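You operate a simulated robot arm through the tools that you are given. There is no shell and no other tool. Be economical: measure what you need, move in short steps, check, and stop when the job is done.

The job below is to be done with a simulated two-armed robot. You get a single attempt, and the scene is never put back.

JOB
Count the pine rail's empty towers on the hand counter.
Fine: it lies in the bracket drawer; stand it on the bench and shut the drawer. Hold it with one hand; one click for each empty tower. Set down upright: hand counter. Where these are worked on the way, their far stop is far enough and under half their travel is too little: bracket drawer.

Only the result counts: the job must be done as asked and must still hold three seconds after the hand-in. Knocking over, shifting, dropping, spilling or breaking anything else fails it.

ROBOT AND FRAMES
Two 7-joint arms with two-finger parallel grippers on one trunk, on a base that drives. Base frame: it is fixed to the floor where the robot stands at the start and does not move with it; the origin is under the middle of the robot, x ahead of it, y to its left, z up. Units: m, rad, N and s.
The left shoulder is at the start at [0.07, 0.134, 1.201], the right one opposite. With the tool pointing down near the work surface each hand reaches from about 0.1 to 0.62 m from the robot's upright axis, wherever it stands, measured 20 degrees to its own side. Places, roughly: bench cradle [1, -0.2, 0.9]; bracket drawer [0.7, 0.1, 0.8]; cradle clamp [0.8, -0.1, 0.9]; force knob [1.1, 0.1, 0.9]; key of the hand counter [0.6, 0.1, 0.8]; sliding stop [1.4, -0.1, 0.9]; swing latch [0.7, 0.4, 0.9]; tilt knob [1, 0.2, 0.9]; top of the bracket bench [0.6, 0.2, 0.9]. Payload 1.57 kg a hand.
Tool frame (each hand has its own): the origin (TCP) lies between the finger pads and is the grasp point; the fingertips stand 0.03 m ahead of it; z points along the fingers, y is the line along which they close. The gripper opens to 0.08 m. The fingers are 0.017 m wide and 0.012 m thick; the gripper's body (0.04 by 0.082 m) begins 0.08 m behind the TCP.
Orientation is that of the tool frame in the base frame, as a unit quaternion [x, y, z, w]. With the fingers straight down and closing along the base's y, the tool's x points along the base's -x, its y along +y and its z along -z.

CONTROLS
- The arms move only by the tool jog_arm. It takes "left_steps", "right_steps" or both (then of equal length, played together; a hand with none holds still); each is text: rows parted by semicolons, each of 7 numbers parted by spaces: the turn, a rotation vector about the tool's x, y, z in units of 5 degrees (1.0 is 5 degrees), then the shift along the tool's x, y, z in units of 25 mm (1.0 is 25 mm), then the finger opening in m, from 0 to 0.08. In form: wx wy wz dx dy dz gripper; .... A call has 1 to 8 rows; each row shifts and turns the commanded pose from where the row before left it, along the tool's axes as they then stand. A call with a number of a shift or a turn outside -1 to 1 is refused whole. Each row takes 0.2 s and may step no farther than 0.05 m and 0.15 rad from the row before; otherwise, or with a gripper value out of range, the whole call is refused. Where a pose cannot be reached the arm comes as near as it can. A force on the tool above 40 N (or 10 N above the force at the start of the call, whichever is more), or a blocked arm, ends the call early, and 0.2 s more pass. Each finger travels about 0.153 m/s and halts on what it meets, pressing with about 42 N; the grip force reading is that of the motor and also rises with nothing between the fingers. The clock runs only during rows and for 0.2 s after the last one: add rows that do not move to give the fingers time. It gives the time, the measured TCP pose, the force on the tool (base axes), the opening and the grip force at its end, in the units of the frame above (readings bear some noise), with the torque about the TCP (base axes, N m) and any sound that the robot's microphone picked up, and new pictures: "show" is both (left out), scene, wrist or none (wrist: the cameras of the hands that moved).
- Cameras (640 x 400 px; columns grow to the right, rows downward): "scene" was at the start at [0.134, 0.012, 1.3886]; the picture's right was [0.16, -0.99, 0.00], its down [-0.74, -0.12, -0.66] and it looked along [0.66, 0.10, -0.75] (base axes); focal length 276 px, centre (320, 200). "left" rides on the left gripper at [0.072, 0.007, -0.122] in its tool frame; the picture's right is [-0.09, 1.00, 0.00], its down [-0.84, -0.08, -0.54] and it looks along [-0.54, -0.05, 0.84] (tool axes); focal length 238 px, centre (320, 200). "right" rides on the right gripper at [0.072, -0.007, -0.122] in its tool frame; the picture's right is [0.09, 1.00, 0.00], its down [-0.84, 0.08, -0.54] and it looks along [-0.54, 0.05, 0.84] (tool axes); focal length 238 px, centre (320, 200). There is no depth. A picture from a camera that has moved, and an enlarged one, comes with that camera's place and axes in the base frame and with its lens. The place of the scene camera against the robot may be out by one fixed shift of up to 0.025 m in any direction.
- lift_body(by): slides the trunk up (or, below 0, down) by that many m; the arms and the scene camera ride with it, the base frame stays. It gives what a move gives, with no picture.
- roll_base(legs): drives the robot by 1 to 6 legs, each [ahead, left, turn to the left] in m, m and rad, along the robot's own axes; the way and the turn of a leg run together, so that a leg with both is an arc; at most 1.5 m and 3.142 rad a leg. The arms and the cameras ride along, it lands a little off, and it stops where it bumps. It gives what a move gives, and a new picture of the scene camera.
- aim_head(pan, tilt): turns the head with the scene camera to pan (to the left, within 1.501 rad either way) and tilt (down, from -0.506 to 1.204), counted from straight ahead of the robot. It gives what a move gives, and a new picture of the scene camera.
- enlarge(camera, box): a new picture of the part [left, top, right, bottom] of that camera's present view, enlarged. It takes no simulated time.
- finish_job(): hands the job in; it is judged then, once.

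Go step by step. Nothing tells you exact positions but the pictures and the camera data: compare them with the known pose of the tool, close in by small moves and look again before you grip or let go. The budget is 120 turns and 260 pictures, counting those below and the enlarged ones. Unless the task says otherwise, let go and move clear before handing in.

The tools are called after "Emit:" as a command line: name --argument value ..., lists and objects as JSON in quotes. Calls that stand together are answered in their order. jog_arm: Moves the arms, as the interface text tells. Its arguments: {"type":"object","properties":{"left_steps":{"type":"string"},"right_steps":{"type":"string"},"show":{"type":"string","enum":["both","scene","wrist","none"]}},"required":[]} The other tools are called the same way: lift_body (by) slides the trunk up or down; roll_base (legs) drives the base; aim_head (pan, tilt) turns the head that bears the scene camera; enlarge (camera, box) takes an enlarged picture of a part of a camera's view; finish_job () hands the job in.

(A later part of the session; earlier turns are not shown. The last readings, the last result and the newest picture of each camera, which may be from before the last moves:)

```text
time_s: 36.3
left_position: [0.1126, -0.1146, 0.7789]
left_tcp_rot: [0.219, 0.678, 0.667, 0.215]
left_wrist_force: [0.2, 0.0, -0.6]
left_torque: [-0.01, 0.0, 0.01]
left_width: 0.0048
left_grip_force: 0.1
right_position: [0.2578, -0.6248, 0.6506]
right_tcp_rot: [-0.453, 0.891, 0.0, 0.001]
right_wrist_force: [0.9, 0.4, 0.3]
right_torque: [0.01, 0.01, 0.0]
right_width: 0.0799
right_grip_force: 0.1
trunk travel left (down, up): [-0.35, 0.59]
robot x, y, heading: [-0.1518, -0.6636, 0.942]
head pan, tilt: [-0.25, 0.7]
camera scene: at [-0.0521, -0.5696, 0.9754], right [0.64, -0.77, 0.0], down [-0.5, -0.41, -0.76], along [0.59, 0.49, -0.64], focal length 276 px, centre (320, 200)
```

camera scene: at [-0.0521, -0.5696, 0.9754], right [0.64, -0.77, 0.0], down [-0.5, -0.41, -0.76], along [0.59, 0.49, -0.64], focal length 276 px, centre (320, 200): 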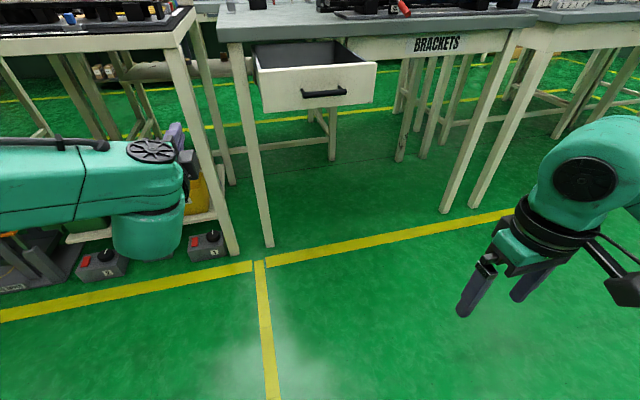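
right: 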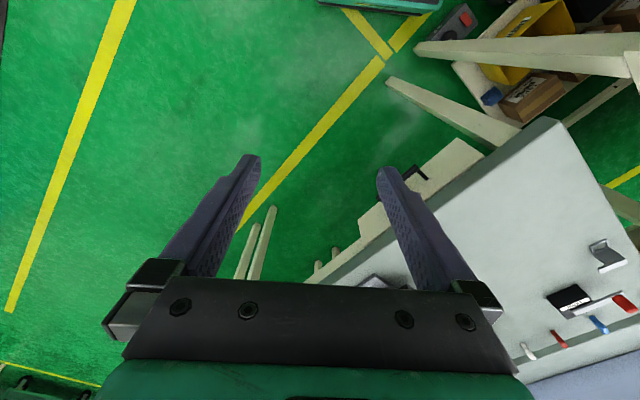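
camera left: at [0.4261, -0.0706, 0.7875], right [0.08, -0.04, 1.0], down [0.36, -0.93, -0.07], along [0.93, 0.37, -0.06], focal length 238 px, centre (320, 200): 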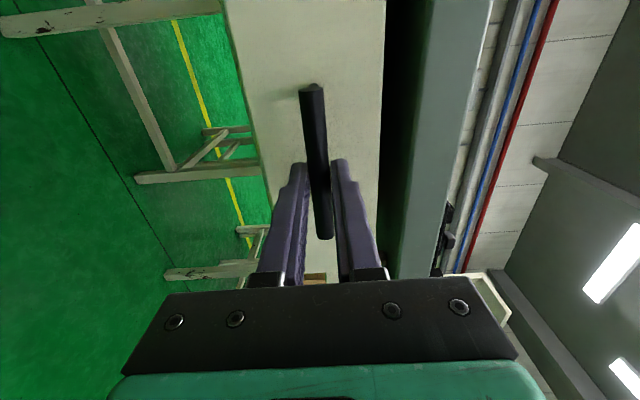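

My left hand is close to the left table, so I'll back up before raising the trunk.

Emit:
roll_base --legs '[[-0.2, 0, 0]]'

Emit:
lift_body --by 0.4

Emit:
aim_head --pan -0.1 --tilt 0.55

```text
time_s: 37.5
left_position: [0.0925, -0.1824, 0.7792]
left_tcp_rot: [0.229, 0.675, 0.664, 0.226]
left_wrist_force: [-0.4, -0.2, 0.3]
left_torque: [0.01, -0.03, -0.03]
left_width: 0.0051
left_grip_force: 0.0
right_position: [0.2221, -0.6989, 0.6508]
right_tcp_rot: [-0.439, 0.898, 0.0, -0.001]
right_wrist_force: [-0.2, -0.1, 0.1]
right_torque: [-0.02, -0.01, -0.03]
right_width: 0.0799
right_grip_force: 0.0
trunk travel left (down, up): [-0.35, 0.59]
robot x, y, heading: [-0.1904, -0.7242, 0.914]
head pan, tilt: [-0.25, 0.7]
stopped in leg 1: the robot was blocked; the commanded pose is now the measured one
camera scene: at [-0.0862, -0.6322, 0.9753], right [0.61, -0.79, 0.0], down [-0.51, -0.4, -0.76], along [0.6, 0.47, -0.64], focal length 276 px, centre (320, 200)
```

scene: 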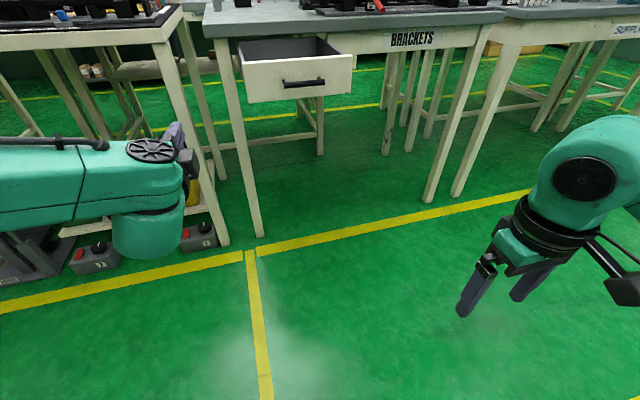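

```text
time_s: 41.4
left_position: [0.0916, -0.1838, 1.1799]
left_tcp_rot: [0.23, 0.674, 0.664, 0.227]
left_wrist_force: [0.6, 0.1, 0.5]
left_torque: [0.0, -0.02, 0.01]
left_width: 0.0052
left_grip_force: 0.0
right_position: [0.2223, -0.698, 1.0512]
right_tcp_rot: [-0.439, 0.899, 0.001, 0.0]
right_wrist_force: [-0.1, 0.2, 0.0]
right_torque: [0.0, 0.01, 0.02]
right_width: 0.08
right_grip_force: 0.0
trunk travel left (down, up): [-0.75, 0.19]
robot x, y, heading: [-0.1909, -0.7232, 0.913]
head pan, tilt: [-0.25, 0.7]
```

```text
time_s: 42.1
left_position: [0.0929, -0.1841, 1.1804]
left_tcp_rot: [0.229, 0.674, 0.665, 0.226]
left_wrist_force: [-0.5, 0.2, 0.3]
left_torque: [0.02, -0.04, 0.01]
left_width: 0.0049
left_grip_force: 0.1
right_position: [0.2219, -0.697, 1.0509]
right_tcp_rot: [-0.439, 0.898, 0.001, -0.001]
right_wrist_force: [-1.1, -0.1, 0.7]
right_torque: [-0.01, 0.0, -0.01]
right_width: 0.0799
right_grip_force: 0.0
trunk travel left (down, up): [-0.75, 0.19]
robot x, y, heading: [-0.1923, -0.7244, 0.914]
head pan, tilt: [-0.099, 0.55]
camera scene: at [-0.0916, -0.6201, 1.3885], right [0.72, -0.69, 0.0], down [-0.36, -0.38, -0.85], along [0.59, 0.62, -0.52], focal length 276 px, centre (320, 200)
```

scene: 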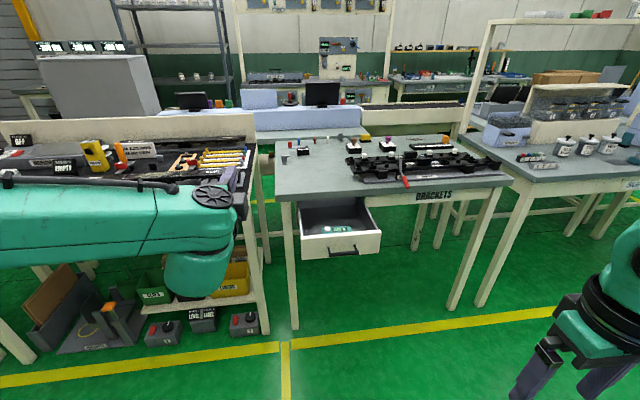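

Backing up was blocked by something behind, so I'll stay clear of that. Now I can see an item in the drawer, so I'll zoom in.

Emit:
enlarge --camera "scene" --box '[285, 190, 390, 256]'

Emit:
aim_head --pan -1.5 --tilt 0.9

```text
6.06 times, centred on (338, 223) of scene
camera zoom: at [-0.0916, -0.6201, 1.3885], right [0.72, -0.69, 0.0], down [-0.36, -0.38, -0.85], along [0.59, 0.62, -0.52], focal length 1676 px, centre (214, 61)
```

zoom: 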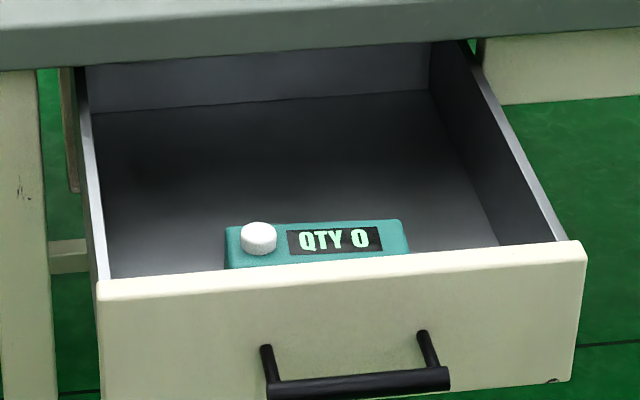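

```text
time_s: 43.6
left_position: [0.0927, -0.1834, 1.1806]
left_tcp_rot: [0.229, 0.674, 0.665, 0.226]
left_wrist_force: [0.8, 0.0, 0.5]
left_torque: [0.02, -0.01, 0.0]
left_width: 0.005
left_grip_force: 0.0
right_position: [0.2201, -0.699, 1.0519]
right_tcp_rot: [-0.438, 0.899, 0.001, -0.001]
right_wrist_force: [-0.2, -0.2, -0.1]
right_torque: [0.01, -0.03, -0.02]
right_width: 0.0801
right_grip_force: 0.0
trunk travel left (down, up): [-0.75, 0.19]
robot x, y, heading: [-0.188, -0.7256, 0.912]
head pan, tilt: [-1.499, 0.901]
camera scene: at [-0.0906, -0.727, 1.3592], right [-0.55, -0.83, 0.0], down [-0.65, 0.43, -0.62], along [0.52, -0.34, -0.78], focal length 276 px, centre (320, 200)
```

scene: 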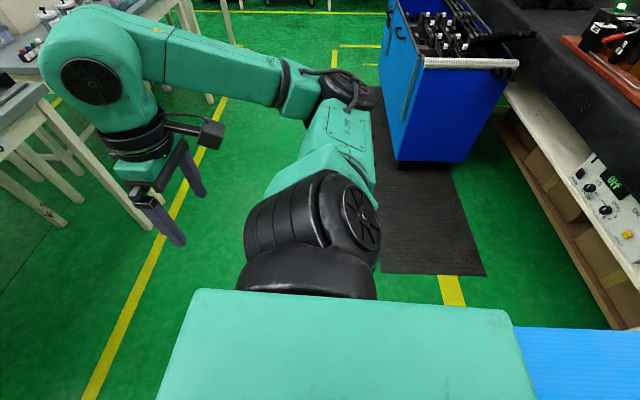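

The counter lies face up in the drawer (white key and a "QTY 0" display) at about (0.53, -0.06). I'll first turn the left hand back to pointing down, then drive forward.

Emit:
jog_arm --left_steps "0.9238 0.9238 -0.9238 0 0 -0.5 0.03; 0.9238 0.9238 -0.9238 0 0 -0.5 0.03; 0.9238 0.9238 -0.9238 0 0 0 0.03; 0.9238 0.9238 -0.9238 0 0 0 0.03; 0.9238 0.9238 -0.9238 0 0 0 0.03; 0.9238 0.9238 -0.9238 0 0 0 0.03; 0.9238 0.9238 -0.9238 0 0 0 0.03; 0.9238 0.9238 -0.9238 0 0 0 0.03" --show "none"

Emit:
jog_arm --left_steps "0.9238 0.9238 -0.9238 0 0 0 0.03; 0.9238 0.9238 -0.9238 0 0 0 0.03; 0.9238 0.9238 -0.9238 0 0 0 0.03; 0.9238 0.9238 -0.9238 0 0 0 0.03; 0.9238 0.9238 -0.9238 0 0 0 0.03; 0.9238 0.9238 -0.9238 0 0 0 0.03; 0.9238 0.9238 -0.9238 0 0 0 0.03" --show "none"

Emit:
roll_base --legs '[[0.3, 0, 0.026]]'

Emit:
aim_head --pan -0.2 --tilt 0.75

```text
time_s: 45.4
left_position: [0.0647, -0.2024, 1.1791]
left_tcp_rot: [-0.027, 0.868, 0.47, 0.16]
left_wrist_force: [0.0, -0.3, -0.3]
left_torque: [-0.02, 0.01, 0.04]
left_width: 0.0299
left_grip_force: 0.1
left hand out of reach, approached as far as the arm can: row 5, 6, 7, 8
right_position: [0.2205, -0.6972, 1.0515]
right_tcp_rot: [-0.439, 0.899, 0.001, 0.0]
right_wrist_force: [0.2, -0.3, 0.3]
right_torque: [-0.01, 0.04, 0.01]
right_width: 0.0801
right_grip_force: 0.2
trunk travel left (down, up): [-0.75, 0.19]
robot x, y, heading: [-0.1922, -0.7253, 0.907]
head pan, tilt: [-1.499, 0.901]
```

```text
time_s: 47.0
left_position: [0.0653, -0.2027, 1.1799]
left_tcp_rot: [-0.027, 0.867, 0.471, 0.159]
left_wrist_force: [0.1, 0.2, -0.7]
left_torque: [-0.01, -0.01, -0.02]
left_width: 0.0298
left_grip_force: 0.0
left hand out of reach, approached as far as the arm can: row 1, 2, 3, 4, 5, 6, 7
right_position: [0.2212, -0.6978, 1.0521]
right_tcp_rot: [-0.439, 0.898, 0.0, 0.0]
right_wrist_force: [-0.6, -0.2, -0.2]
right_torque: [0.0, 0.01, 0.0]
right_width: 0.0801
right_grip_force: 0.0
trunk travel left (down, up): [-0.75, 0.19]
robot x, y, heading: [-0.1884, -0.7267, 0.913]
head pan, tilt: [-1.499, 0.901]
```

```text
time_s: 49.0
left_position: [0.2311, 0.0402, 1.1818]
left_tcp_rot: [-0.038, 0.867, 0.473, 0.154]
left_wrist_force: [1.3, 0.4, 0.8]
left_torque: [-0.03, -0.02, 0.04]
left_width: 0.0301
left_grip_force: 0.0
right_position: [0.3996, -0.4504, 1.0505]
right_tcp_rot: [-0.451, 0.892, 0.001, 0.001]
right_wrist_force: [1.5, -0.3, -0.3]
right_torque: [0.04, 0.0, 0.0]
right_width: 0.08
right_grip_force: 0.0
trunk travel left (down, up): [-0.75, 0.19]
robot x, y, heading: [-0.0131, -0.4858, 0.937]
head pan, tilt: [-1.499, 0.901]
camera scene: at [0.0878, -0.4891, 1.3593], right [-0.53, -0.85, 0.0], down [-0.66, 0.42, -0.62], along [0.53, -0.33, -0.78], focal length 276 px, centre (320, 200)
```

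scene: 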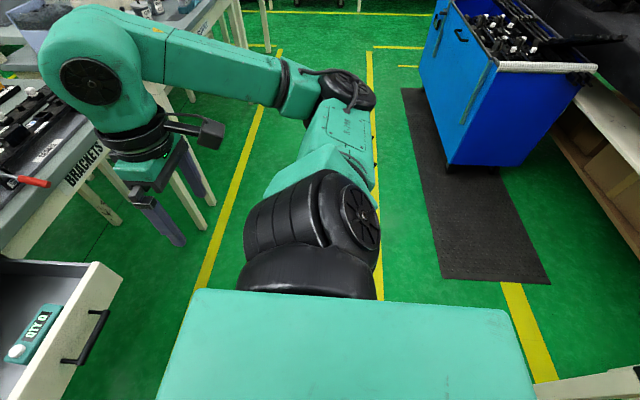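

```text
time_s: 50.5
left_position: [0.2314, 0.0398, 1.1812]
left_tcp_rot: [-0.038, 0.866, 0.474, 0.154]
left_wrist_force: [-0.1, 0.4, 0.7]
left_torque: [0.0, -0.01, 0.0]
left_width: 0.0301
left_grip_force: 0.0
right_position: [0.3997, -0.4511, 1.051]
right_tcp_rot: [-0.451, 0.893, 0.0, 0.0]
right_wrist_force: [-0.1, 1.0, 0.2]
right_torque: [0.0, -0.02, 0.02]
right_width: 0.08
right_grip_force: 0.1
trunk travel left (down, up): [-0.75, 0.19]
robot x, y, heading: [-0.0084, -0.4858, 0.936]
head pan, tilt: [-0.201, 0.75]
camera scene: at [0.0864, -0.392, 1.3711], right [0.67, -0.74, 0.0], down [-0.51, -0.46, -0.73], along [0.54, 0.49, -0.68], focal length 276 px, centre (320, 200)
```

scene: 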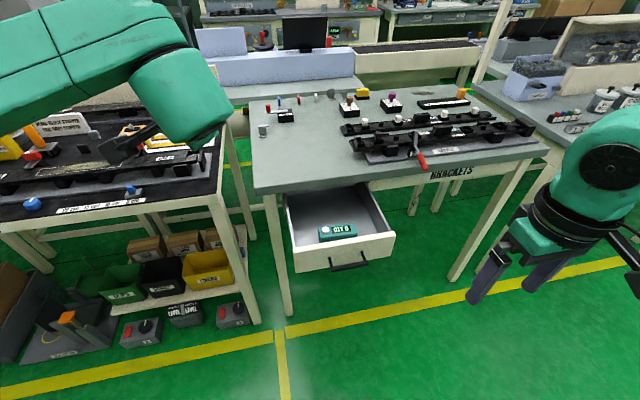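

I'm near the drawer. The left arm stuck mid-turn, so I'll move it up, back and out a little and finish turning it down.

Emit:
jog_arm --left_steps "0 0 0 0.3 0.4 -0.6 0.03; 0 0 0 0.3 0.4 -0.6 0.03; 0 0 0 0.8 0 -0.4 0.03; 0 0 0 0.8 0 -0.4 0.03; 0 0 0 0.8 0 -0.4 0.03" --show "none"

Emit:
jog_arm --left_steps "0.9238 0.9238 -0.9238 0 0 0 0.03; 0.9238 0.9238 -0.9238 0 0 0 0.03; 0.9238 0.9238 -0.9238 0 0 0 0.03; 0.9238 0.9238 -0.9238 0 0 0 0.03; 0.9238 0.9238 -0.9238 0 0 0 0.03; 0.9238 0.9238 -0.9238 0 0 0 0.03; 0.9238 0.9238 -0.9238 0 0 0 0.03" --show "scene"

```text
time_s: 51.7
left_position: [0.1406, 0.0086, 1.2034]
left_tcp_rot: [-0.038, 0.867, 0.473, 0.155]
left_wrist_force: [-0.9, -0.6, 0.6]
left_torque: [0.0, -0.01, -0.01]
left_width: 0.0302
left_grip_force: 0.1
right_position: [0.399, -0.4496, 1.0513]
right_tcp_rot: [-0.452, 0.892, 0.002, 0.001]
right_wrist_force: [-0.8, -0.2, 0.5]
right_torque: [0.04, -0.03, 0.01]
right_width: 0.0801
right_grip_force: 0.1
trunk travel left (down, up): [-0.75, 0.19]
robot x, y, heading: [-0.0103, -0.4851, 0.936]
head pan, tilt: [-0.201, 0.75]
```

```text
time_s: 53.3
left_position: [0.1417, 0.0093, 1.2023]
left_tcp_rot: [-0.356, 0.925, 0.128, 0.038]
left_wrist_force: [0.3, -0.5, 0.7]
left_torque: [0.02, -0.05, 0.0]
left_width: 0.0299
left_grip_force: 0.0
right_position: [0.4011, -0.4495, 1.0509]
right_tcp_rot: [-0.45, 0.893, 0.0, 0.0]
right_wrist_force: [0.0, -0.3, -0.1]
right_torque: [-0.05, -0.02, 0.01]
right_width: 0.0802
right_grip_force: 0.0
trunk travel left (down, up): [-0.75, 0.19]
robot x, y, heading: [-0.0117, -0.4879, 0.934]
head pan, tilt: [-0.201, 0.75]
camera scene: at [0.0867, -0.3906, 1.371], right [0.67, -0.74, 0.0], down [-0.51, -0.46, -0.73], along [0.54, 0.49, -0.68], focal length 276 px, centre (320, 200)
```

scene: 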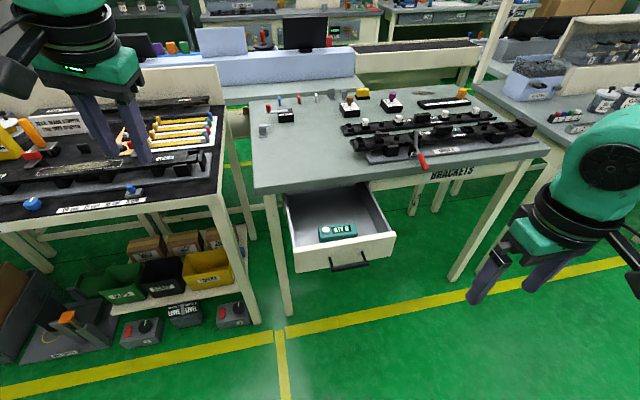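

The left hand is nearly pointing down again. I'll finish it, drive forward 0.12 m, and inspect the counter.

Emit:
jog_arm --left_steps "0.9238 0.9238 -0.9238 0 0 0 0.03; 0.9238 0.9238 -0.9238 0 0 0 0.03" --show "none"

Emit:
roll_base --legs '[[0.12, 0, 0]]'

Emit:
enlarge --camera "scene" --box '[270, 180, 450, 292]'

```text
time_s: 53.9
left_position: [0.1367, 0.0069, 1.1998]
left_tcp_rot: [-0.433, 0.901, 0.021, 0.004]
left_wrist_force: [-1.0, 0.0, 0.3]
left_torque: [0.01, -0.02, 0.01]
left_width: 0.0302
left_grip_force: 0.1
left hand out of reach, approached as far as the arm can: row 2
right_position: [0.4006, -0.4495, 1.0509]
right_tcp_rot: [-0.451, 0.893, 0.0, 0.0]
right_wrist_force: [0.6, 0.6, -0.6]
right_torque: [-0.01, 0.02, -0.03]
right_width: 0.0802
right_grip_force: 0.0
trunk travel left (down, up): [-0.75, 0.19]
robot x, y, heading: [-0.0119, -0.4861, 0.936]
head pan, tilt: [-0.201, 0.75]
```

```text
time_s: 55.1
left_position: [0.2078, 0.1008, 1.2022]
left_tcp_rot: [-0.433, 0.901, 0.023, 0.006]
left_wrist_force: [0.1, 0.6, -0.3]
left_torque: [0.0, -0.01, 0.01]
left_width: 0.0302
left_grip_force: 0.1
right_position: [0.4695, -0.3558, 1.0517]
right_tcp_rot: [-0.451, 0.893, 0.001, 0.001]
right_wrist_force: [-0.3, 0.1, 0.2]
right_torque: [0.01, -0.01, -0.03]
right_width: 0.0801
right_grip_force: 0.1
trunk travel left (down, up): [-0.75, 0.19]
robot x, y, heading: [0.063, -0.3915, 0.934]
head pan, tilt: [-0.201, 0.75]
camera scene: at [0.1561, -0.2972, 1.3714], right [0.67, -0.74, 0.0], down [-0.51, -0.46, -0.73], along [0.54, 0.49, -0.68], focal length 276 px, centre (320, 200)
```

scene: 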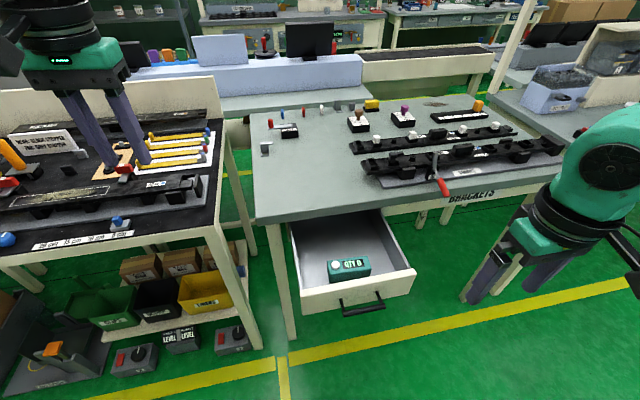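

```text
3.56 times, centred on (360, 236) of scene
camera zoom: at [0.1561, -0.2972, 1.3714], right [0.67, -0.74, 0.0], down [-0.51, -0.46, -0.73], along [0.54, 0.49, -0.68], focal length 983 px, centre (178, 72)
```

zoom: 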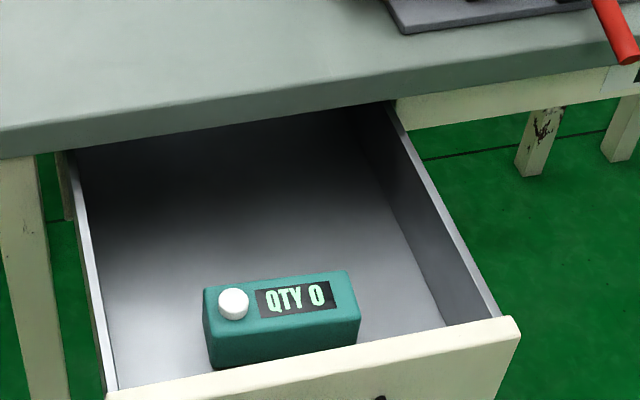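

The counter stands with key and display on top, about 0.11 m long and lying along the drawer front, with its centre near (0.506, -0.082). I'll yaw the right hand 90 degrees so it closes across the counter's width.

Emit:
jog_arm --right_steps "0 0 -1 -0.5 0 0 0.08; 0 0 -1 0 0 0 0.08; 0 0 -1 0 0 0 0.08; 0 0 -1 0 0 0 0.08; 0 0 -1 0 0 0 0.08; 0 0 -1 0 0 0 0.08; 0 0 -1 0 0 0 0.08; 0 0 -1 0 0 0 0.08" --show "none"

Emit:
jog_arm --right_steps "0 0 -1 0 0 0 0.08; 0 0 -1 0 0 0 0.08; 0 0 -1 0 0 0 0.08; 0 0 -1 0 0 0 0.08; 0 0 -1 0 0 0 0.08; 0 0 -1 0 0 0 0.08; 0 0 -1 0 0 0 0.08; 0 0 -1 0 0 0 0.08" --show "none"

Emit:
jog_arm --right_steps "0 0 -1 0 0 0 0.08; 0 0 -1 0 0 0 0.08"

```text
time_s: 57.0
left_position: [0.207, 0.1027, 1.201]
left_tcp_rot: [-0.433, 0.901, 0.023, 0.005]
left_wrist_force: [-1.7, -0.4, 0.3]
left_torque: [0.0, 0.0, -0.02]
left_width: 0.03
left_grip_force: 0.2
right_position: [0.407, -0.321, 1.075]
right_tcp_rot: [0.728, -0.686, 0.001, 0.0]
right_wrist_force: [-0.8, 0.3, 0.3]
right_torque: [0.01, -0.03, -0.04]
right_width: 0.0803
right_grip_force: 0.0
right hand out of reach, approached as far as the arm can: row 4, 5, 6, 7, 8
trunk travel left (down, up): [-0.75, 0.19]
robot x, y, heading: [0.0613, -0.3896, 0.936]
head pan, tilt: [-0.201, 0.75]
```

```text
time_s: 58.8
left_position: [0.2066, 0.1027, 1.2013]
left_tcp_rot: [-0.433, 0.901, 0.024, 0.005]
left_wrist_force: [-0.8, 0.4, -0.3]
left_torque: [0.0, 0.01, 0.03]
left_width: 0.0299
left_grip_force: 0.0
right_position: [0.3029, -0.2941, 1.0886]
right_tcp_rot: [0.905, -0.425, -0.002, -0.001]
right_wrist_force: [0.5, 0.4, 0.0]
right_torque: [0.0, 0.01, -0.02]
right_width: 0.0802
right_grip_force: 0.0
right hand out of reach, approached as far as the arm can: row 1, 2, 3, 4, 5, 6, 7, 8
trunk travel left (down, up): [-0.75, 0.19]
robot x, y, heading: [0.0554, -0.392, 0.938]
head pan, tilt: [-0.201, 0.75]
```

```text
time_s: 59.4
left_position: [0.2067, 0.1027, 1.2011]
left_tcp_rot: [-0.434, 0.901, 0.023, 0.005]
left_wrist_force: [-0.3, 0.5, -0.3]
left_torque: [-0.04, -0.08, 0.02]
left_width: 0.0301
left_grip_force: 0.0
right_position: [0.2767, -0.2976, 1.0893]
right_tcp_rot: [0.939, -0.344, -0.002, 0.0]
right_wrist_force: [-0.3, 0.6, -0.6]
right_torque: [-0.02, -0.01, 0.0]
right_width: 0.0802
right_grip_force: 0.2
right hand out of reach, approached as far as the arm can: row 1, 2
trunk travel left (down, up): [-0.75, 0.19]
robot x, y, heading: [0.0584, -0.3912, 0.932]
head pan, tilt: [-0.201, 0.75]
camera scene: at [0.1565, -0.2948, 1.3711], right [0.67, -0.74, 0.0], down [-0.51, -0.46, -0.73], along [0.54, 0.49, -0.68], focal length 276 px, centre (320, 200)
camera right: at [0.336, -0.3379, 1.2104], right [-0.57, -0.82, 0.0], down [-0.69, 0.48, 0.55], along [-0.45, 0.31, -0.84], focal length 238 px, centre (320, 200)
```

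scene: 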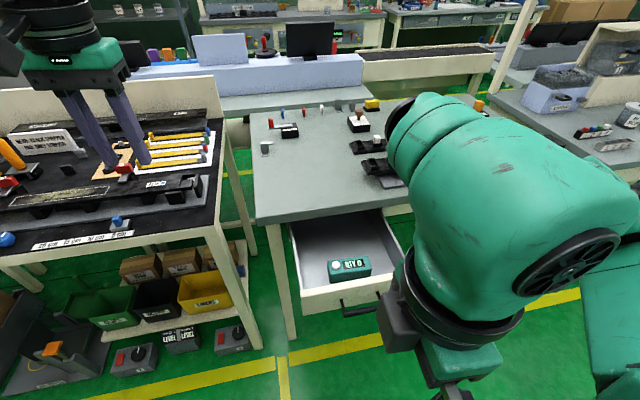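
right: 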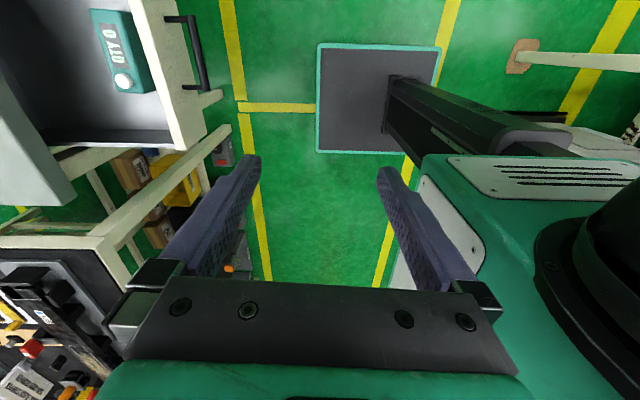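

The right hand is yawed correctly, though it drifted back. I'll move it forward over the counter at height.

Emit:
jog_arm --right_steps "0 0 0 0.17 -1 0 0.08; 0 0 0 0.17 -1 0 0.08; 0 0 0 0.17 -1 0 0.08; 0 0 0 0.17 -1 0 0.08; 0 0 0 0.17 -1 0 0.08; 0 0 0 0.17 -1 0 0.08; 0 0 0 0.17 -1 0 0.08; 0 0 0 0.17 -1 0 0.08"

```text
time_s: 61.1
left_position: [0.2066, 0.1037, 1.2018]
left_tcp_rot: [-0.433, 0.901, 0.023, 0.006]
left_wrist_force: [-0.2, -0.3, -0.1]
left_torque: [-0.01, 0.0, -0.01]
left_width: 0.0299
left_grip_force: 0.0
right_position: [0.2544, -0.2303, 1.0933]
right_tcp_rot: [0.939, -0.344, -0.001, -0.001]
right_wrist_force: [-0.4, 0.3, -0.6]
right_torque: [0.01, -0.02, -0.01]
right_width: 0.0799
right_grip_force: 0.1
right hand out of reach, approached as far as the arm can: row 1, 2, 3, 4, 5, 6, 7, 8
trunk travel left (down, up): [-0.75, 0.19]
robot x, y, heading: [0.0602, -0.3938, 0.932]
head pan, tilt: [-0.201, 0.75]
camera scene: at [0.1571, -0.2951, 1.3711], right [0.67, -0.74, 0.0], down [-0.51, -0.46, -0.73], along [0.54, 0.49, -0.68], focal length 276 px, centre (320, 200)
camera right: at [0.315, -0.2709, 1.2133], right [-0.57, -0.82, 0.0], down [-0.69, 0.48, 0.55], along [-0.45, 0.31, -0.84], focal length 238 px, centre (320, 200)
```

scene: 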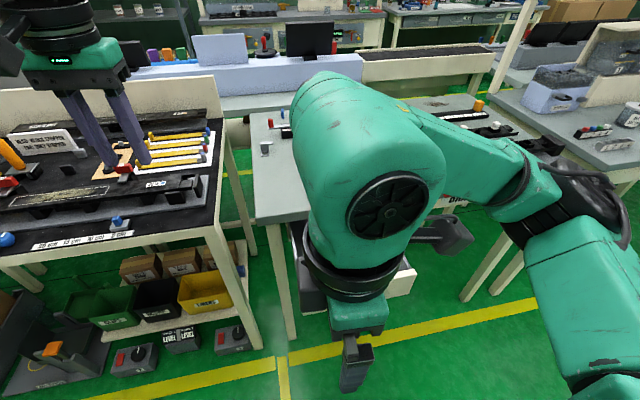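
right: 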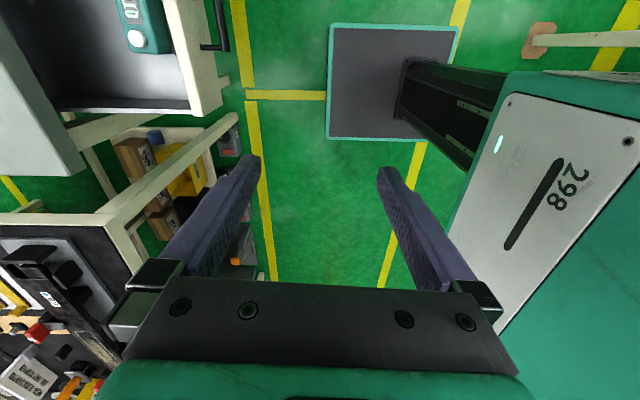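

This outward yaw puts the wrist at a joint limit. I'll turn back to neutral, move out over the drawer, and yaw the other way.

Emit:
jog_arm --right_steps "0 0 1 0 0 0 0.08; 0 0 1 0 0 0 0.08; 0 0 1 0 0 0 0.08; 0 0 1 0 0 0 0.08; 0 0 1 0 0 0 0.08; 0 0 1 0 0 0 0.08; 0 0 1 0 0 0 0.08; 0 0 1 0 0 0 0.08" --show "none"

Emit:
jog_arm --right_steps "0 0 1 0 0 0 0.08; 0 0 1 0 0 0 0.08; 0 0 1 0 0 0 0.08; 0 0 1 0 0 0 0.08; 0 0 1 0 0 0 0.08; 0 0 1 0 0 0 0.08; 0 0 1 0 0 0 0.08; 0 0 1 0 0 0 0.08" --show "none"

Emit:
jog_arm --right_steps "0 0 1 -0.5 0 0 0.08; 0 0 1 -1 0 0 0.08; 0 0 0 -1 0 0 0.08; 0 0 0 -1 0 0 0.08; 0 0 0 -1 0 0 0.08; 0 0 0 -1 0 0 0.08; 0 0 0 -1 0 0 0.08; 0 0 0 -1 0 0 0.08" --show "scene"

```text
time_s: 63.0
left_position: [0.2075, 0.1038, 1.2002]
left_tcp_rot: [-0.433, 0.901, 0.023, 0.005]
left_wrist_force: [-0.5, 0.3, -0.4]
left_torque: [-0.01, 0.0, 0.03]
left_width: 0.03
left_grip_force: 0.0
right_position: [0.2565, -0.2306, 1.0912]
right_tcp_rot: [0.764, -0.645, -0.002, 0.001]
right_wrist_force: [0.9, 0.5, 1.2]
right_torque: [0.02, 0.03, 0.01]
right_width: 0.0801
right_grip_force: 0.2
trunk travel left (down, up): [-0.75, 0.19]
robot x, y, heading: [0.06, -0.3933, 0.932]
head pan, tilt: [-0.201, 0.75]
```

```text
time_s: 64.8
left_position: [0.2081, 0.1019, 1.2008]
left_tcp_rot: [-0.433, 0.901, 0.023, 0.005]
left_wrist_force: [1.3, 0.2, 0.6]
left_torque: [-0.01, 0.0, 0.0]
left_width: 0.0303
left_grip_force: 0.0
right_position: [0.2562, -0.2299, 1.0908]
right_tcp_rot: [-0.498, 0.867, 0.002, -0.001]
right_wrist_force: [-0.5, -0.4, -0.1]
right_torque: [0.01, -0.03, 0.02]
right_width: 0.0801
right_grip_force: 0.0
trunk travel left (down, up): [-0.75, 0.19]
robot x, y, heading: [0.0632, -0.3909, 0.939]
head pan, tilt: [-0.201, 0.75]
```

```text
time_s: 66.5
left_position: [0.2076, 0.1033, 1.2009]
left_tcp_rot: [-0.433, 0.901, 0.022, 0.005]
left_wrist_force: [0.0, 0.2, 0.2]
left_torque: [-0.01, 0.02, 0.03]
left_width: 0.0299
left_grip_force: 0.0
right_position: [0.3735, -0.0829, 1.0912]
right_tcp_rot: [-0.422, 0.907, 0.002, -0.001]
right_wrist_force: [0.1, -0.2, 0.1]
right_torque: [0.0, -0.01, 0.01]
right_width: 0.0802
right_grip_force: 0.1
trunk travel left (down, up): [-0.75, 0.19]
robot x, y, heading: [0.0596, -0.3907, 0.935]
head pan, tilt: [-0.201, 0.75]
camera scene: at [0.1576, -0.2946, 1.371], right [0.67, -0.74, 0.0], down [-0.51, -0.46, -0.73], along [0.54, 0.49, -0.68], focal length 276 px, centre (320, 200)
```

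scene: 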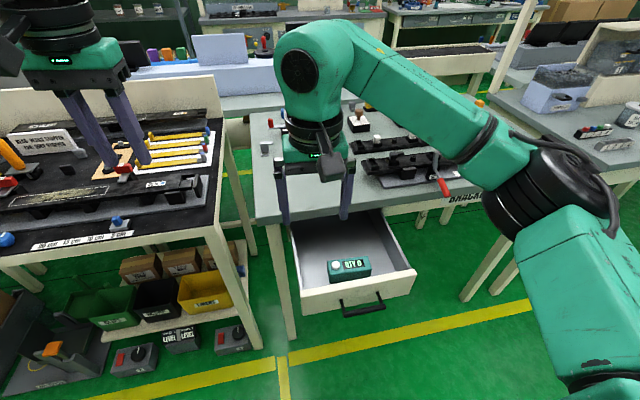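

Neutral yaw moves freely. Now I'll yaw the other way, with the camera to the left.

Emit:
jog_arm --right_steps "0 0 1 0 0 0 0.08; 0 0 1 0 0 0 0.08; 0 0 1 0 0 0 0.08; 0 0 1 0 0 0 0.08; 0 0 1 0 0 0 0.08; 0 0 1 0 0 0 0.08; 0 0 1 0 0 0 0.08; 0 0 1 0 0 0 0.08" --show "none"

Emit:
jog_arm --right_steps "0 0 1 0 0 0 0.08; 0 0 1 0 0 0 0.08; 0 0 1 0 0 0 0.08; 0 0 1 0 0 0 0.08; 0 0 1 0 0 0 0.08; 0 0 1 0 0 0 0.08; 0 0 1 0 0 0 0.08; 0 0 1 0 0 0 0.08" --show "both"

```text
time_s: 68.3
left_position: [0.2077, 0.1027, 1.2007]
left_tcp_rot: [-0.433, 0.901, 0.023, 0.006]
left_wrist_force: [-0.2, -0.1, 0.1]
left_torque: [-0.01, 0.01, -0.01]
left_width: 0.0299
left_grip_force: 0.1
right_position: [0.3735, -0.0853, 1.0922]
right_tcp_rot: [-0.084, 0.996, 0.002, -0.002]
right_wrist_force: [0.5, -0.1, 0.3]
right_torque: [0.02, 0.01, 0.01]
right_width: 0.08
right_grip_force: 0.0
trunk travel left (down, up): [-0.75, 0.19]
robot x, y, heading: [0.0582, -0.3907, 0.933]
head pan, tilt: [-0.201, 0.75]
```

```text
time_s: 70.2
left_position: [0.2071, 0.1025, 1.2008]
left_tcp_rot: [-0.433, 0.901, 0.023, 0.006]
left_wrist_force: [-0.2, 0.7, 0.1]
left_torque: [-0.01, 0.0, -0.04]
left_width: 0.0301
left_grip_force: 0.1
right_position: [0.3732, -0.0852, 1.0912]
right_tcp_rot: [0.261, 0.965, 0.002, -0.002]
right_wrist_force: [0.0, -0.5, 0.1]
right_torque: [0.01, -0.03, -0.01]
right_width: 0.0801
right_grip_force: 0.0
trunk travel left (down, up): [-0.75, 0.19]
robot x, y, heading: [0.0583, -0.3903, 0.936]
head pan, tilt: [-0.201, 0.75]
camera scene: at [0.1573, -0.2954, 1.3711], right [0.67, -0.74, 0.0], down [-0.51, -0.46, -0.73], along [0.54, 0.49, -0.68], focal length 276 px, centre (320, 200)
camera right: at [0.3081, -0.0537, 1.2133], right [0.42, 0.91, 0.0], down [0.76, -0.36, 0.54], along [0.49, -0.23, -0.84], focal length 238 px, centre (320, 200)
```

scene: 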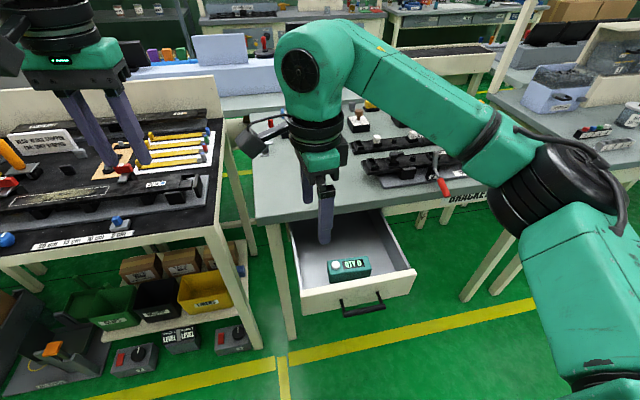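
right: 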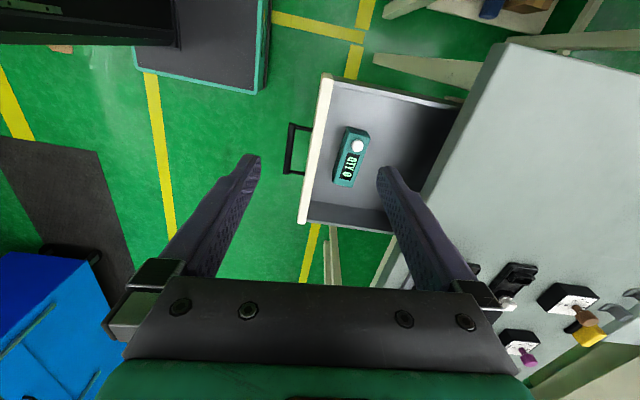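

The inward yaw works and the wrist view shows the counter clearly. I'll fine-tune the yaw, move over it and descend part way.

Emit:
jog_arm --right_steps "0 0 0.8 0 0 0 0.08; 0 0 0.7 0 0 0 0.08; 0 0 0 -0.88 0.7 0.5 0.08; 0 0 0 -0.88 0.7 0.5 0.08; 0 0 0 -0.88 0.7 0.5 0.08; 0 0 0 -0.88 0.7 0.5 0.08; 0 0 0 -0.88 0.7 0.5 0.08; 0 0 0 0 0 1 0.08"

```text
time_s: 72.0
left_position: [0.207, 0.1033, 1.2009]
left_tcp_rot: [-0.433, 0.901, 0.023, 0.005]
left_wrist_force: [-0.2, 0.2, 0.9]
left_torque: [0.01, 0.01, -0.02]
left_width: 0.0303
left_grip_force: 0.2
right_position: [0.5136, -0.0824, 1.003]
right_tcp_rot: [0.324, 0.946, 0.001, -0.002]
right_wrist_force: [-0.5, -0.2, -0.1]
right_torque: [-0.03, -0.03, 0.01]
right_width: 0.08
right_grip_force: 0.0
trunk travel left (down, up): [-0.75, 0.19]
robot x, y, heading: [0.0608, -0.3938, 0.933]
head pan, tilt: [-0.201, 0.75]
camera scene: at [0.1575, -0.2953, 1.3711], right [0.67, -0.74, 0.0], down [-0.51, -0.46, -0.73], along [0.54, 0.49, -0.68], focal length 276 px, centre (320, 200)
camera right: at [0.4531, -0.0433, 1.1248], right [0.54, 0.84, 0.0], down [0.71, -0.45, 0.54], along [0.46, -0.29, -0.84], focal length 238 px, centre (320, 200)
```

scene: 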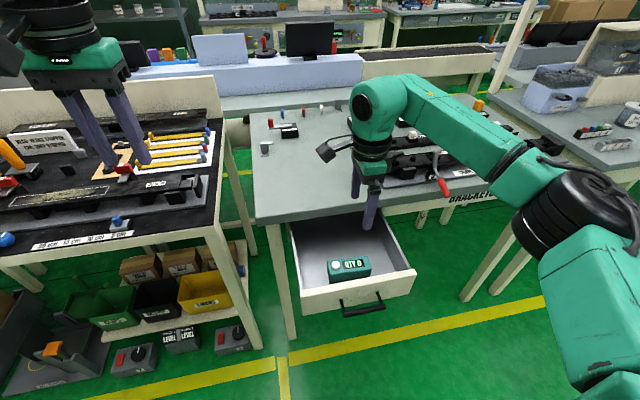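
right: 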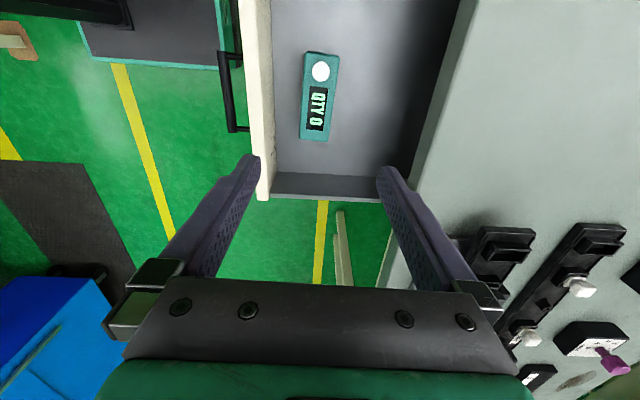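

The counter is aligned with the tool (about 0.109 × 0.05 m, key top near z 0.794). I'll correct by 8 mm and descend most of the way.

Emit:
jog_arm --right_steps "0 0 0 -0.33 -0.08 1 0.08; 0 0 0 0 0 1 0.08; 0 0 0 0 0 1 0.08; 0 0 0 0 0 1 0.08; 0 0 0 0 0 1 0.08; 0 0 0 0 0 1 0.08; 0 0 0 0 0 0.8 0.08"

```text
time_s: 73.5
left_position: [0.2067, 0.1028, 1.2013]
left_tcp_rot: [-0.433, 0.901, 0.022, 0.005]
left_wrist_force: [0.8, 0.0, -0.4]
left_torque: [-0.02, 0.02, -0.03]
left_width: 0.0299
left_grip_force: 0.0
right_position: [0.5192, -0.0886, 0.8334]
right_tcp_rot: [0.323, 0.947, 0.001, -0.003]
right_wrist_force: [-0.1, -0.4, 0.1]
right_torque: [-0.07, 0.0, 0.01]
right_width: 0.08
right_grip_force: 0.2
trunk travel left (down, up): [-0.75, 0.19]
robot x, y, heading: [0.0631, -0.3879, 0.934]
head pan, tilt: [-0.201, 0.75]
camera scene: at [0.1576, -0.2953, 1.3711], right [0.67, -0.74, 0.0], down [-0.51, -0.46, -0.73], along [0.54, 0.49, -0.68], focal length 276 px, centre (320, 200)
camera right: at [0.4582, -0.0492, 0.9553], right [0.54, 0.84, 0.0], down [0.71, -0.45, 0.54], along [0.45, -0.29, -0.84], focal length 238 px, centre (320, 200)
```

scene: 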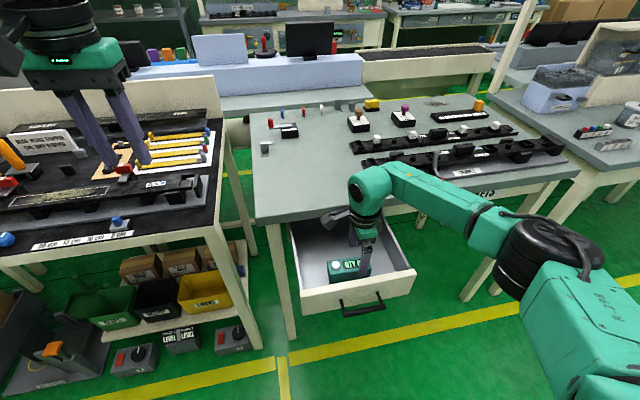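
right: 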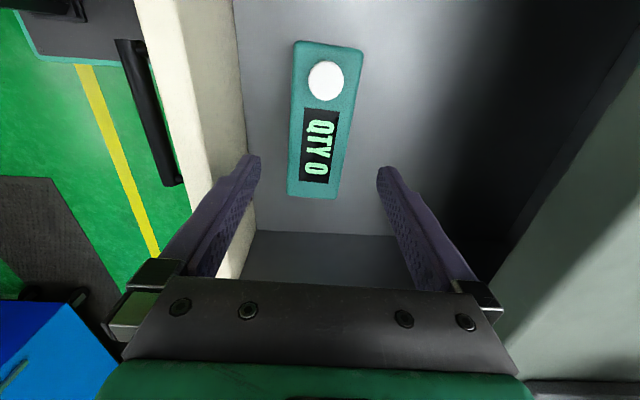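

The fingers straddle the right half of the counter with the key clear. I'll descend to grasp height and close.

Emit:
jog_arm --right_steps "0 0 0 0 0 1 0.08; 0 0 0 0 0 1 0.08; 0 0 0 0 0 0.4 0.08; 0 0 0 0 0 0 0.05; 0 0 0 0 0 0 0.035; 0 0 0 0 0 0 0.03; 0 0 0 0 0 0 0.03"

```text
time_s: 75.2
left_position: [0.2076, 0.103, 1.2009]
left_tcp_rot: [-0.433, 0.901, 0.023, 0.006]
left_wrist_force: [-0.4, -0.3, -0.8]
left_torque: [-0.01, 0.0, 0.02]
left_width: 0.0298
left_grip_force: 0.1
right_position: [0.5191, -0.0886, 0.775]
right_tcp_rot: [0.323, 0.946, 0.001, -0.003]
right_wrist_force: [-0.4, -0.4, -0.5]
right_torque: [-0.03, -0.01, -0.02]
right_width: 0.0432
right_grip_force: 42.2
trunk travel left (down, up): [-0.75, 0.19]
robot x, y, heading: [0.0615, -0.3921, 0.939]
head pan, tilt: [-0.201, 0.75]
camera scene: at [0.1575, -0.2953, 1.3711], right [0.67, -0.74, 0.0], down [-0.51, -0.46, -0.73], along [0.54, 0.49, -0.68], focal length 276 px, centre (320, 200)
camera right: at [0.4581, -0.049, 0.8955], right [0.54, 0.84, 0.0], down [0.71, -0.45, 0.54], along [0.45, -0.29, -0.84], focal length 238 px, centre (320, 200)
```

scene: 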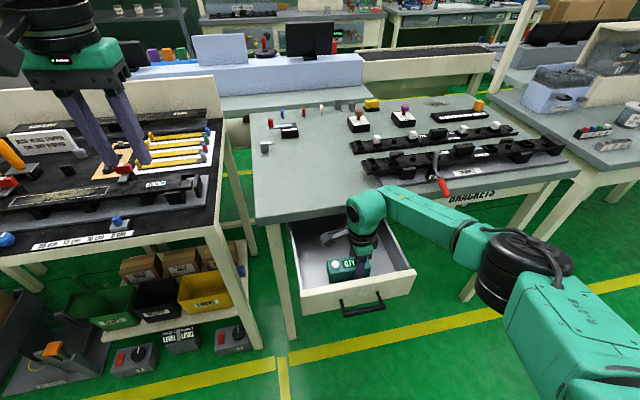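
right: 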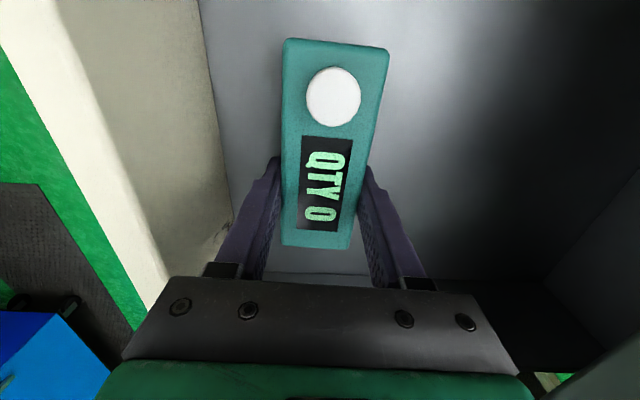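

I have the counter (opening 43 mm, grip 42 N). I'll lift it straight out and bring it back toward me.

Emit:
jog_arm --right_steps "0 0 0 0 0 -1 0.03; 0 0 0 0 0 -1 0.03; 0 0 0 0 0 -1 0.03; 0 0 0 0 0 -1 0.03; 0 0 0 0 0 -1 0.03; 0 0 0 0 0 -1 0.03; 0 0 0 0 0 -1 0.03; 0 0 0 0 0 -1 0.03" --show "none"

Emit:
jog_arm --right_steps "0 0 0 0 -1 -1 0.03; 0 0 0 0 -1 -1 0.03; 0 0 0 0 -1 -1 0.03; 0 0 0 0 -1 0 0.03; 0 0 0 0 -1 0 0.03"

```text
time_s: 77.0
left_position: [0.2074, 0.1019, 1.2004]
left_tcp_rot: [-0.432, 0.901, 0.022, 0.006]
left_wrist_force: [-0.2, 0.5, -0.4]
left_torque: [-0.01, -0.01, 0.0]
left_width: 0.0301
left_grip_force: 0.0
right_position: [0.5187, -0.0888, 0.9738]
right_tcp_rot: [0.322, 0.947, 0.001, -0.002]
right_wrist_force: [0.2, -0.9, -1.4]
right_torque: [-0.02, -0.05, 0.03]
right_width: 0.0435
right_grip_force: 42.3
trunk travel left (down, up): [-0.75, 0.19]
robot x, y, heading: [0.0614, -0.3933, 0.936]
head pan, tilt: [-0.201, 0.75]
```

```text
time_s: 78.2
left_position: [0.2067, 0.1004, 1.2016]
left_tcp_rot: [-0.433, 0.901, 0.023, 0.005]
left_wrist_force: [0.3, -0.1, 0.1]
left_torque: [-0.02, 0.03, -0.04]
left_width: 0.0301
left_grip_force: 0.0
right_position: [0.443, -0.1878, 1.0483]
right_tcp_rot: [0.323, 0.946, 0.002, -0.002]
right_wrist_force: [0.6, -0.5, -2.2]
right_torque: [-0.02, 0.0, -0.02]
right_width: 0.0436
right_grip_force: 42.5
trunk travel left (down, up): [-0.75, 0.19]
robot x, y, heading: [0.0593, -0.3917, 0.942]
head pan, tilt: [-0.201, 0.75]
camera scene: at [0.157, -0.2965, 1.3712], right [0.67, -0.74, 0.0], down [-0.51, -0.46, -0.73], along [0.54, 0.49, -0.68], focal length 276 px, centre (320, 200)
camera right: at [0.3819, -0.149, 1.1696], right [0.54, 0.84, 0.0], down [0.71, -0.45, 0.54], along [0.45, -0.29, -0.84], focal length 238 px, centre (320, 200)
```

scene: 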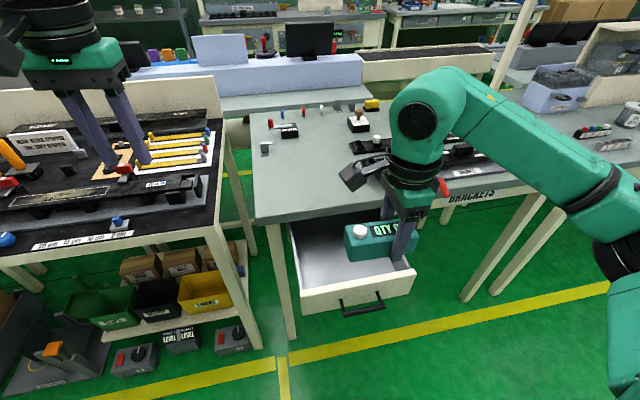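
right: 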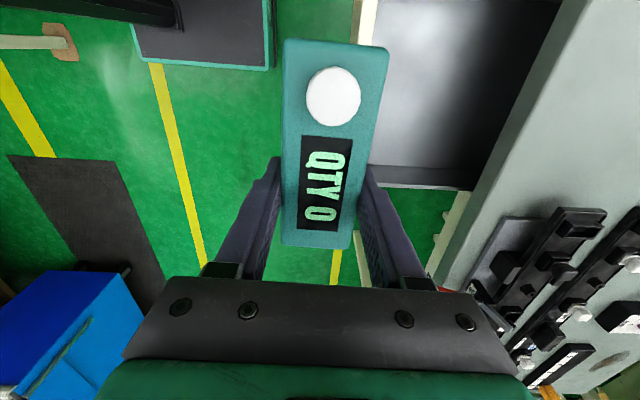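

The counter is held level. I'll back off and shift right so the left hand faces the drawer front, then lower the trunk to close the drawer with the left hand.

Emit:
roll_base --legs '[[-0.15, 0, 0], [0, -0.3, 0]]'

Emit:
lift_body --by -0.3

Emit:
jog_arm --left_steps "0 0 0 0 0 1 0; 0 0 0 0 0 1 0; 0 0 0 0 0 1 0; 0 0 0 0 0 1 0; 0 0 0 0 0 1 0" --show "none"

Emit:
aim_head --pan 0.15 --tilt 0.6

```text
time_s: 81.2
left_position: [0.3549, -0.1923, 1.2004]
left_tcp_rot: [-0.435, 0.9, 0.022, 0.006]
left_wrist_force: [-0.6, -0.2, -0.2]
left_torque: [-0.03, 0.02, -0.02]
left_width: 0.0299
left_grip_force: 0.1
right_position: [0.5919, -0.4809, 1.0481]
right_tcp_rot: [0.322, 0.947, 0.0, -0.001]
right_wrist_force: [0.6, -0.9, -1.3]
right_torque: [-0.04, -0.05, -0.05]
right_width: 0.0432
right_grip_force: 41.7
trunk travel left (down, up): [-0.75, 0.19]
robot x, y, heading: [0.2134, -0.6873, 0.941]
head pan, tilt: [-0.201, 0.75]
camera scene: at [0.3065, -0.5899, 1.3711], right [0.67, -0.74, 0.0], down [-0.5, -0.46, -0.73], along [0.54, 0.49, -0.68], focal length 276 px, centre (320, 200)
```

scene: 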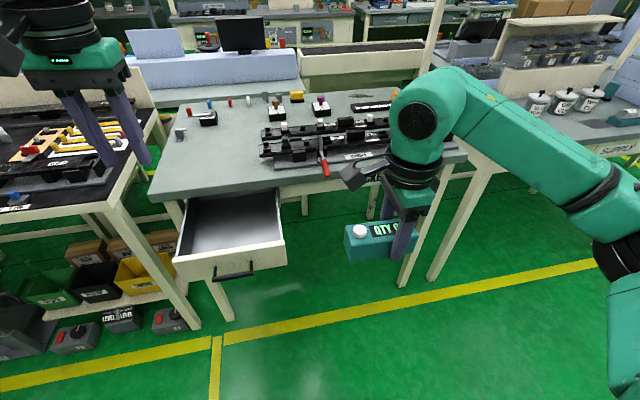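

```text
time_s: 84.2
left_position: [0.357, -0.1927, 0.9008]
left_tcp_rot: [-0.435, 0.9, 0.023, 0.005]
left_wrist_force: [-0.5, 0.1, -0.2]
left_torque: [0.01, -0.02, 0.02]
left_width: 0.0299
left_grip_force: 0.0
right_position: [0.5923, -0.4827, 0.7474]
right_tcp_rot: [0.321, 0.947, 0.001, -0.002]
right_wrist_force: [-1.0, 0.7, -1.7]
right_torque: [-0.02, -0.06, -0.01]
right_width: 0.0436
right_grip_force: 42.0
trunk travel left (down, up): [-0.45, 0.49]
robot x, y, heading: [0.2089, -0.6902, 0.942]
head pan, tilt: [-0.201, 0.75]
```

```text
time_s: 85.3
left_position: [0.3529, -0.1871, 0.7758]
left_tcp_rot: [-0.435, 0.9, 0.021, 0.004]
left_wrist_force: [-0.8, 0.5, 0.3]
left_torque: [0.03, 0.0, -0.04]
left_width: 0.0
left_grip_force: 20.7
right_position: [0.5928, -0.4823, 0.7477]
right_tcp_rot: [0.322, 0.947, 0.001, -0.002]
right_wrist_force: [0.6, 0.8, -0.3]
right_torque: [-0.01, 0.0, -0.01]
right_width: 0.0433
right_grip_force: 41.4
trunk travel left (down, up): [-0.45, 0.49]
robot x, y, heading: [0.2092, -0.687, 0.939]
head pan, tilt: [-0.201, 0.75]
```

```text
time_s: 86.2
left_position: [0.3549, -0.1871, 0.7753]
left_tcp_rot: [-0.435, 0.9, 0.023, 0.005]
left_wrist_force: [-0.7, -0.1, 0.4]
left_torque: [-0.02, -0.01, 0.01]
left_width: 0.0
left_grip_force: 21.2
right_position: [0.5938, -0.4809, 0.7483]
right_tcp_rot: [0.322, 0.947, 0.001, -0.003]
right_wrist_force: [-0.8, -0.3, -0.8]
right_torque: [-0.02, -0.01, -0.01]
right_width: 0.0435
right_grip_force: 42.0
trunk travel left (down, up): [-0.45, 0.49]
robot x, y, heading: [0.2125, -0.689, 0.942]
head pan, tilt: [0.15, 0.6]
camera scene: at [0.2875, -0.5686, 1.0839], right [0.89, -0.46, 0.0], down [-0.26, -0.5, -0.82], along [0.38, 0.73, -0.57], focal length 276 px, centre (320, 200)
```

scene: 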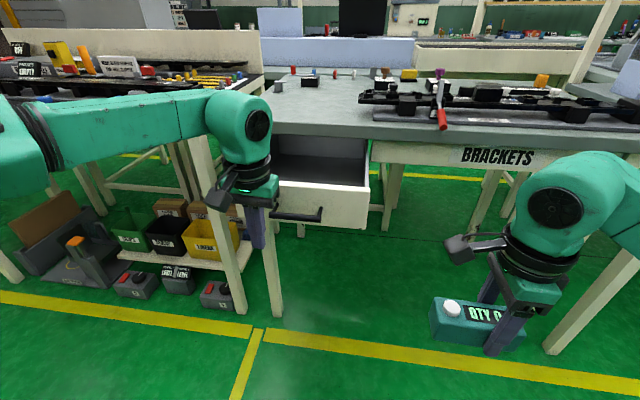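

The left hand (closed) is just left of the handle, level with the bar. I'll shift it 0.045 m right onto the bar's middle and push by driving forward in stages.

Emit:
jog_arm --left_steps "0 0 0 0 -0.9 0 0; 0 0 0 0 -0.9 0 0; 0 0 0 0 0 0 0" --show "none"

Emit:
roll_base --legs '[[0.12, 0, 0]]'

```text
time_s: 87.0
left_position: [0.39, -0.216, 0.774]
left_tcp_rot: [-0.436, 0.9, 0.024, 0.005]
left_wrist_force: [0.6, 0.2, 0.6]
left_torque: [-0.01, -0.01, -0.01]
left_width: 0.0001
left_grip_force: 21.1
right_position: [0.5932, -0.4817, 0.7485]
right_tcp_rot: [0.321, 0.947, 0.001, -0.002]
right_wrist_force: [0.1, -0.4, -1.9]
right_torque: [-0.03, -0.05, 0.01]
right_width: 0.0434
right_grip_force: 41.7
trunk travel left (down, up): [-0.45, 0.49]
robot x, y, heading: [0.2125, -0.6892, 0.941]
head pan, tilt: [0.15, 0.6]
```

```text
time_s: 88.2
left_position: [0.4625, -0.1174, 0.7741]
left_tcp_rot: [-0.434, 0.9, 0.023, 0.004]
left_wrist_force: [1.3, 0.2, 0.4]
left_torque: [-0.01, 0.03, 0.03]
left_width: 0.0
left_grip_force: 21.5
right_position: [0.6645, -0.3843, 0.7472]
right_tcp_rot: [0.322, 0.947, 0.001, -0.003]
right_wrist_force: [0.2, 1.0, -0.2]
right_torque: [-0.02, 0.03, -0.03]
right_width: 0.0435
right_grip_force: 42.0
trunk travel left (down, up): [-0.45, 0.49]
robot x, y, heading: [0.2849, -0.59, 0.94]
head pan, tilt: [0.15, 0.6]
camera scene: at [0.3593, -0.4707, 1.0838], right [0.89, -0.46, 0.0], down [-0.26, -0.5, -0.82], along [0.38, 0.73, -0.57], focal length 276 px, centre (320, 200)
```

scene: 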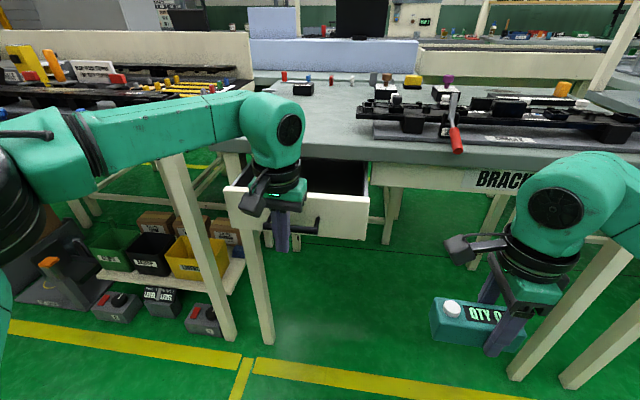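

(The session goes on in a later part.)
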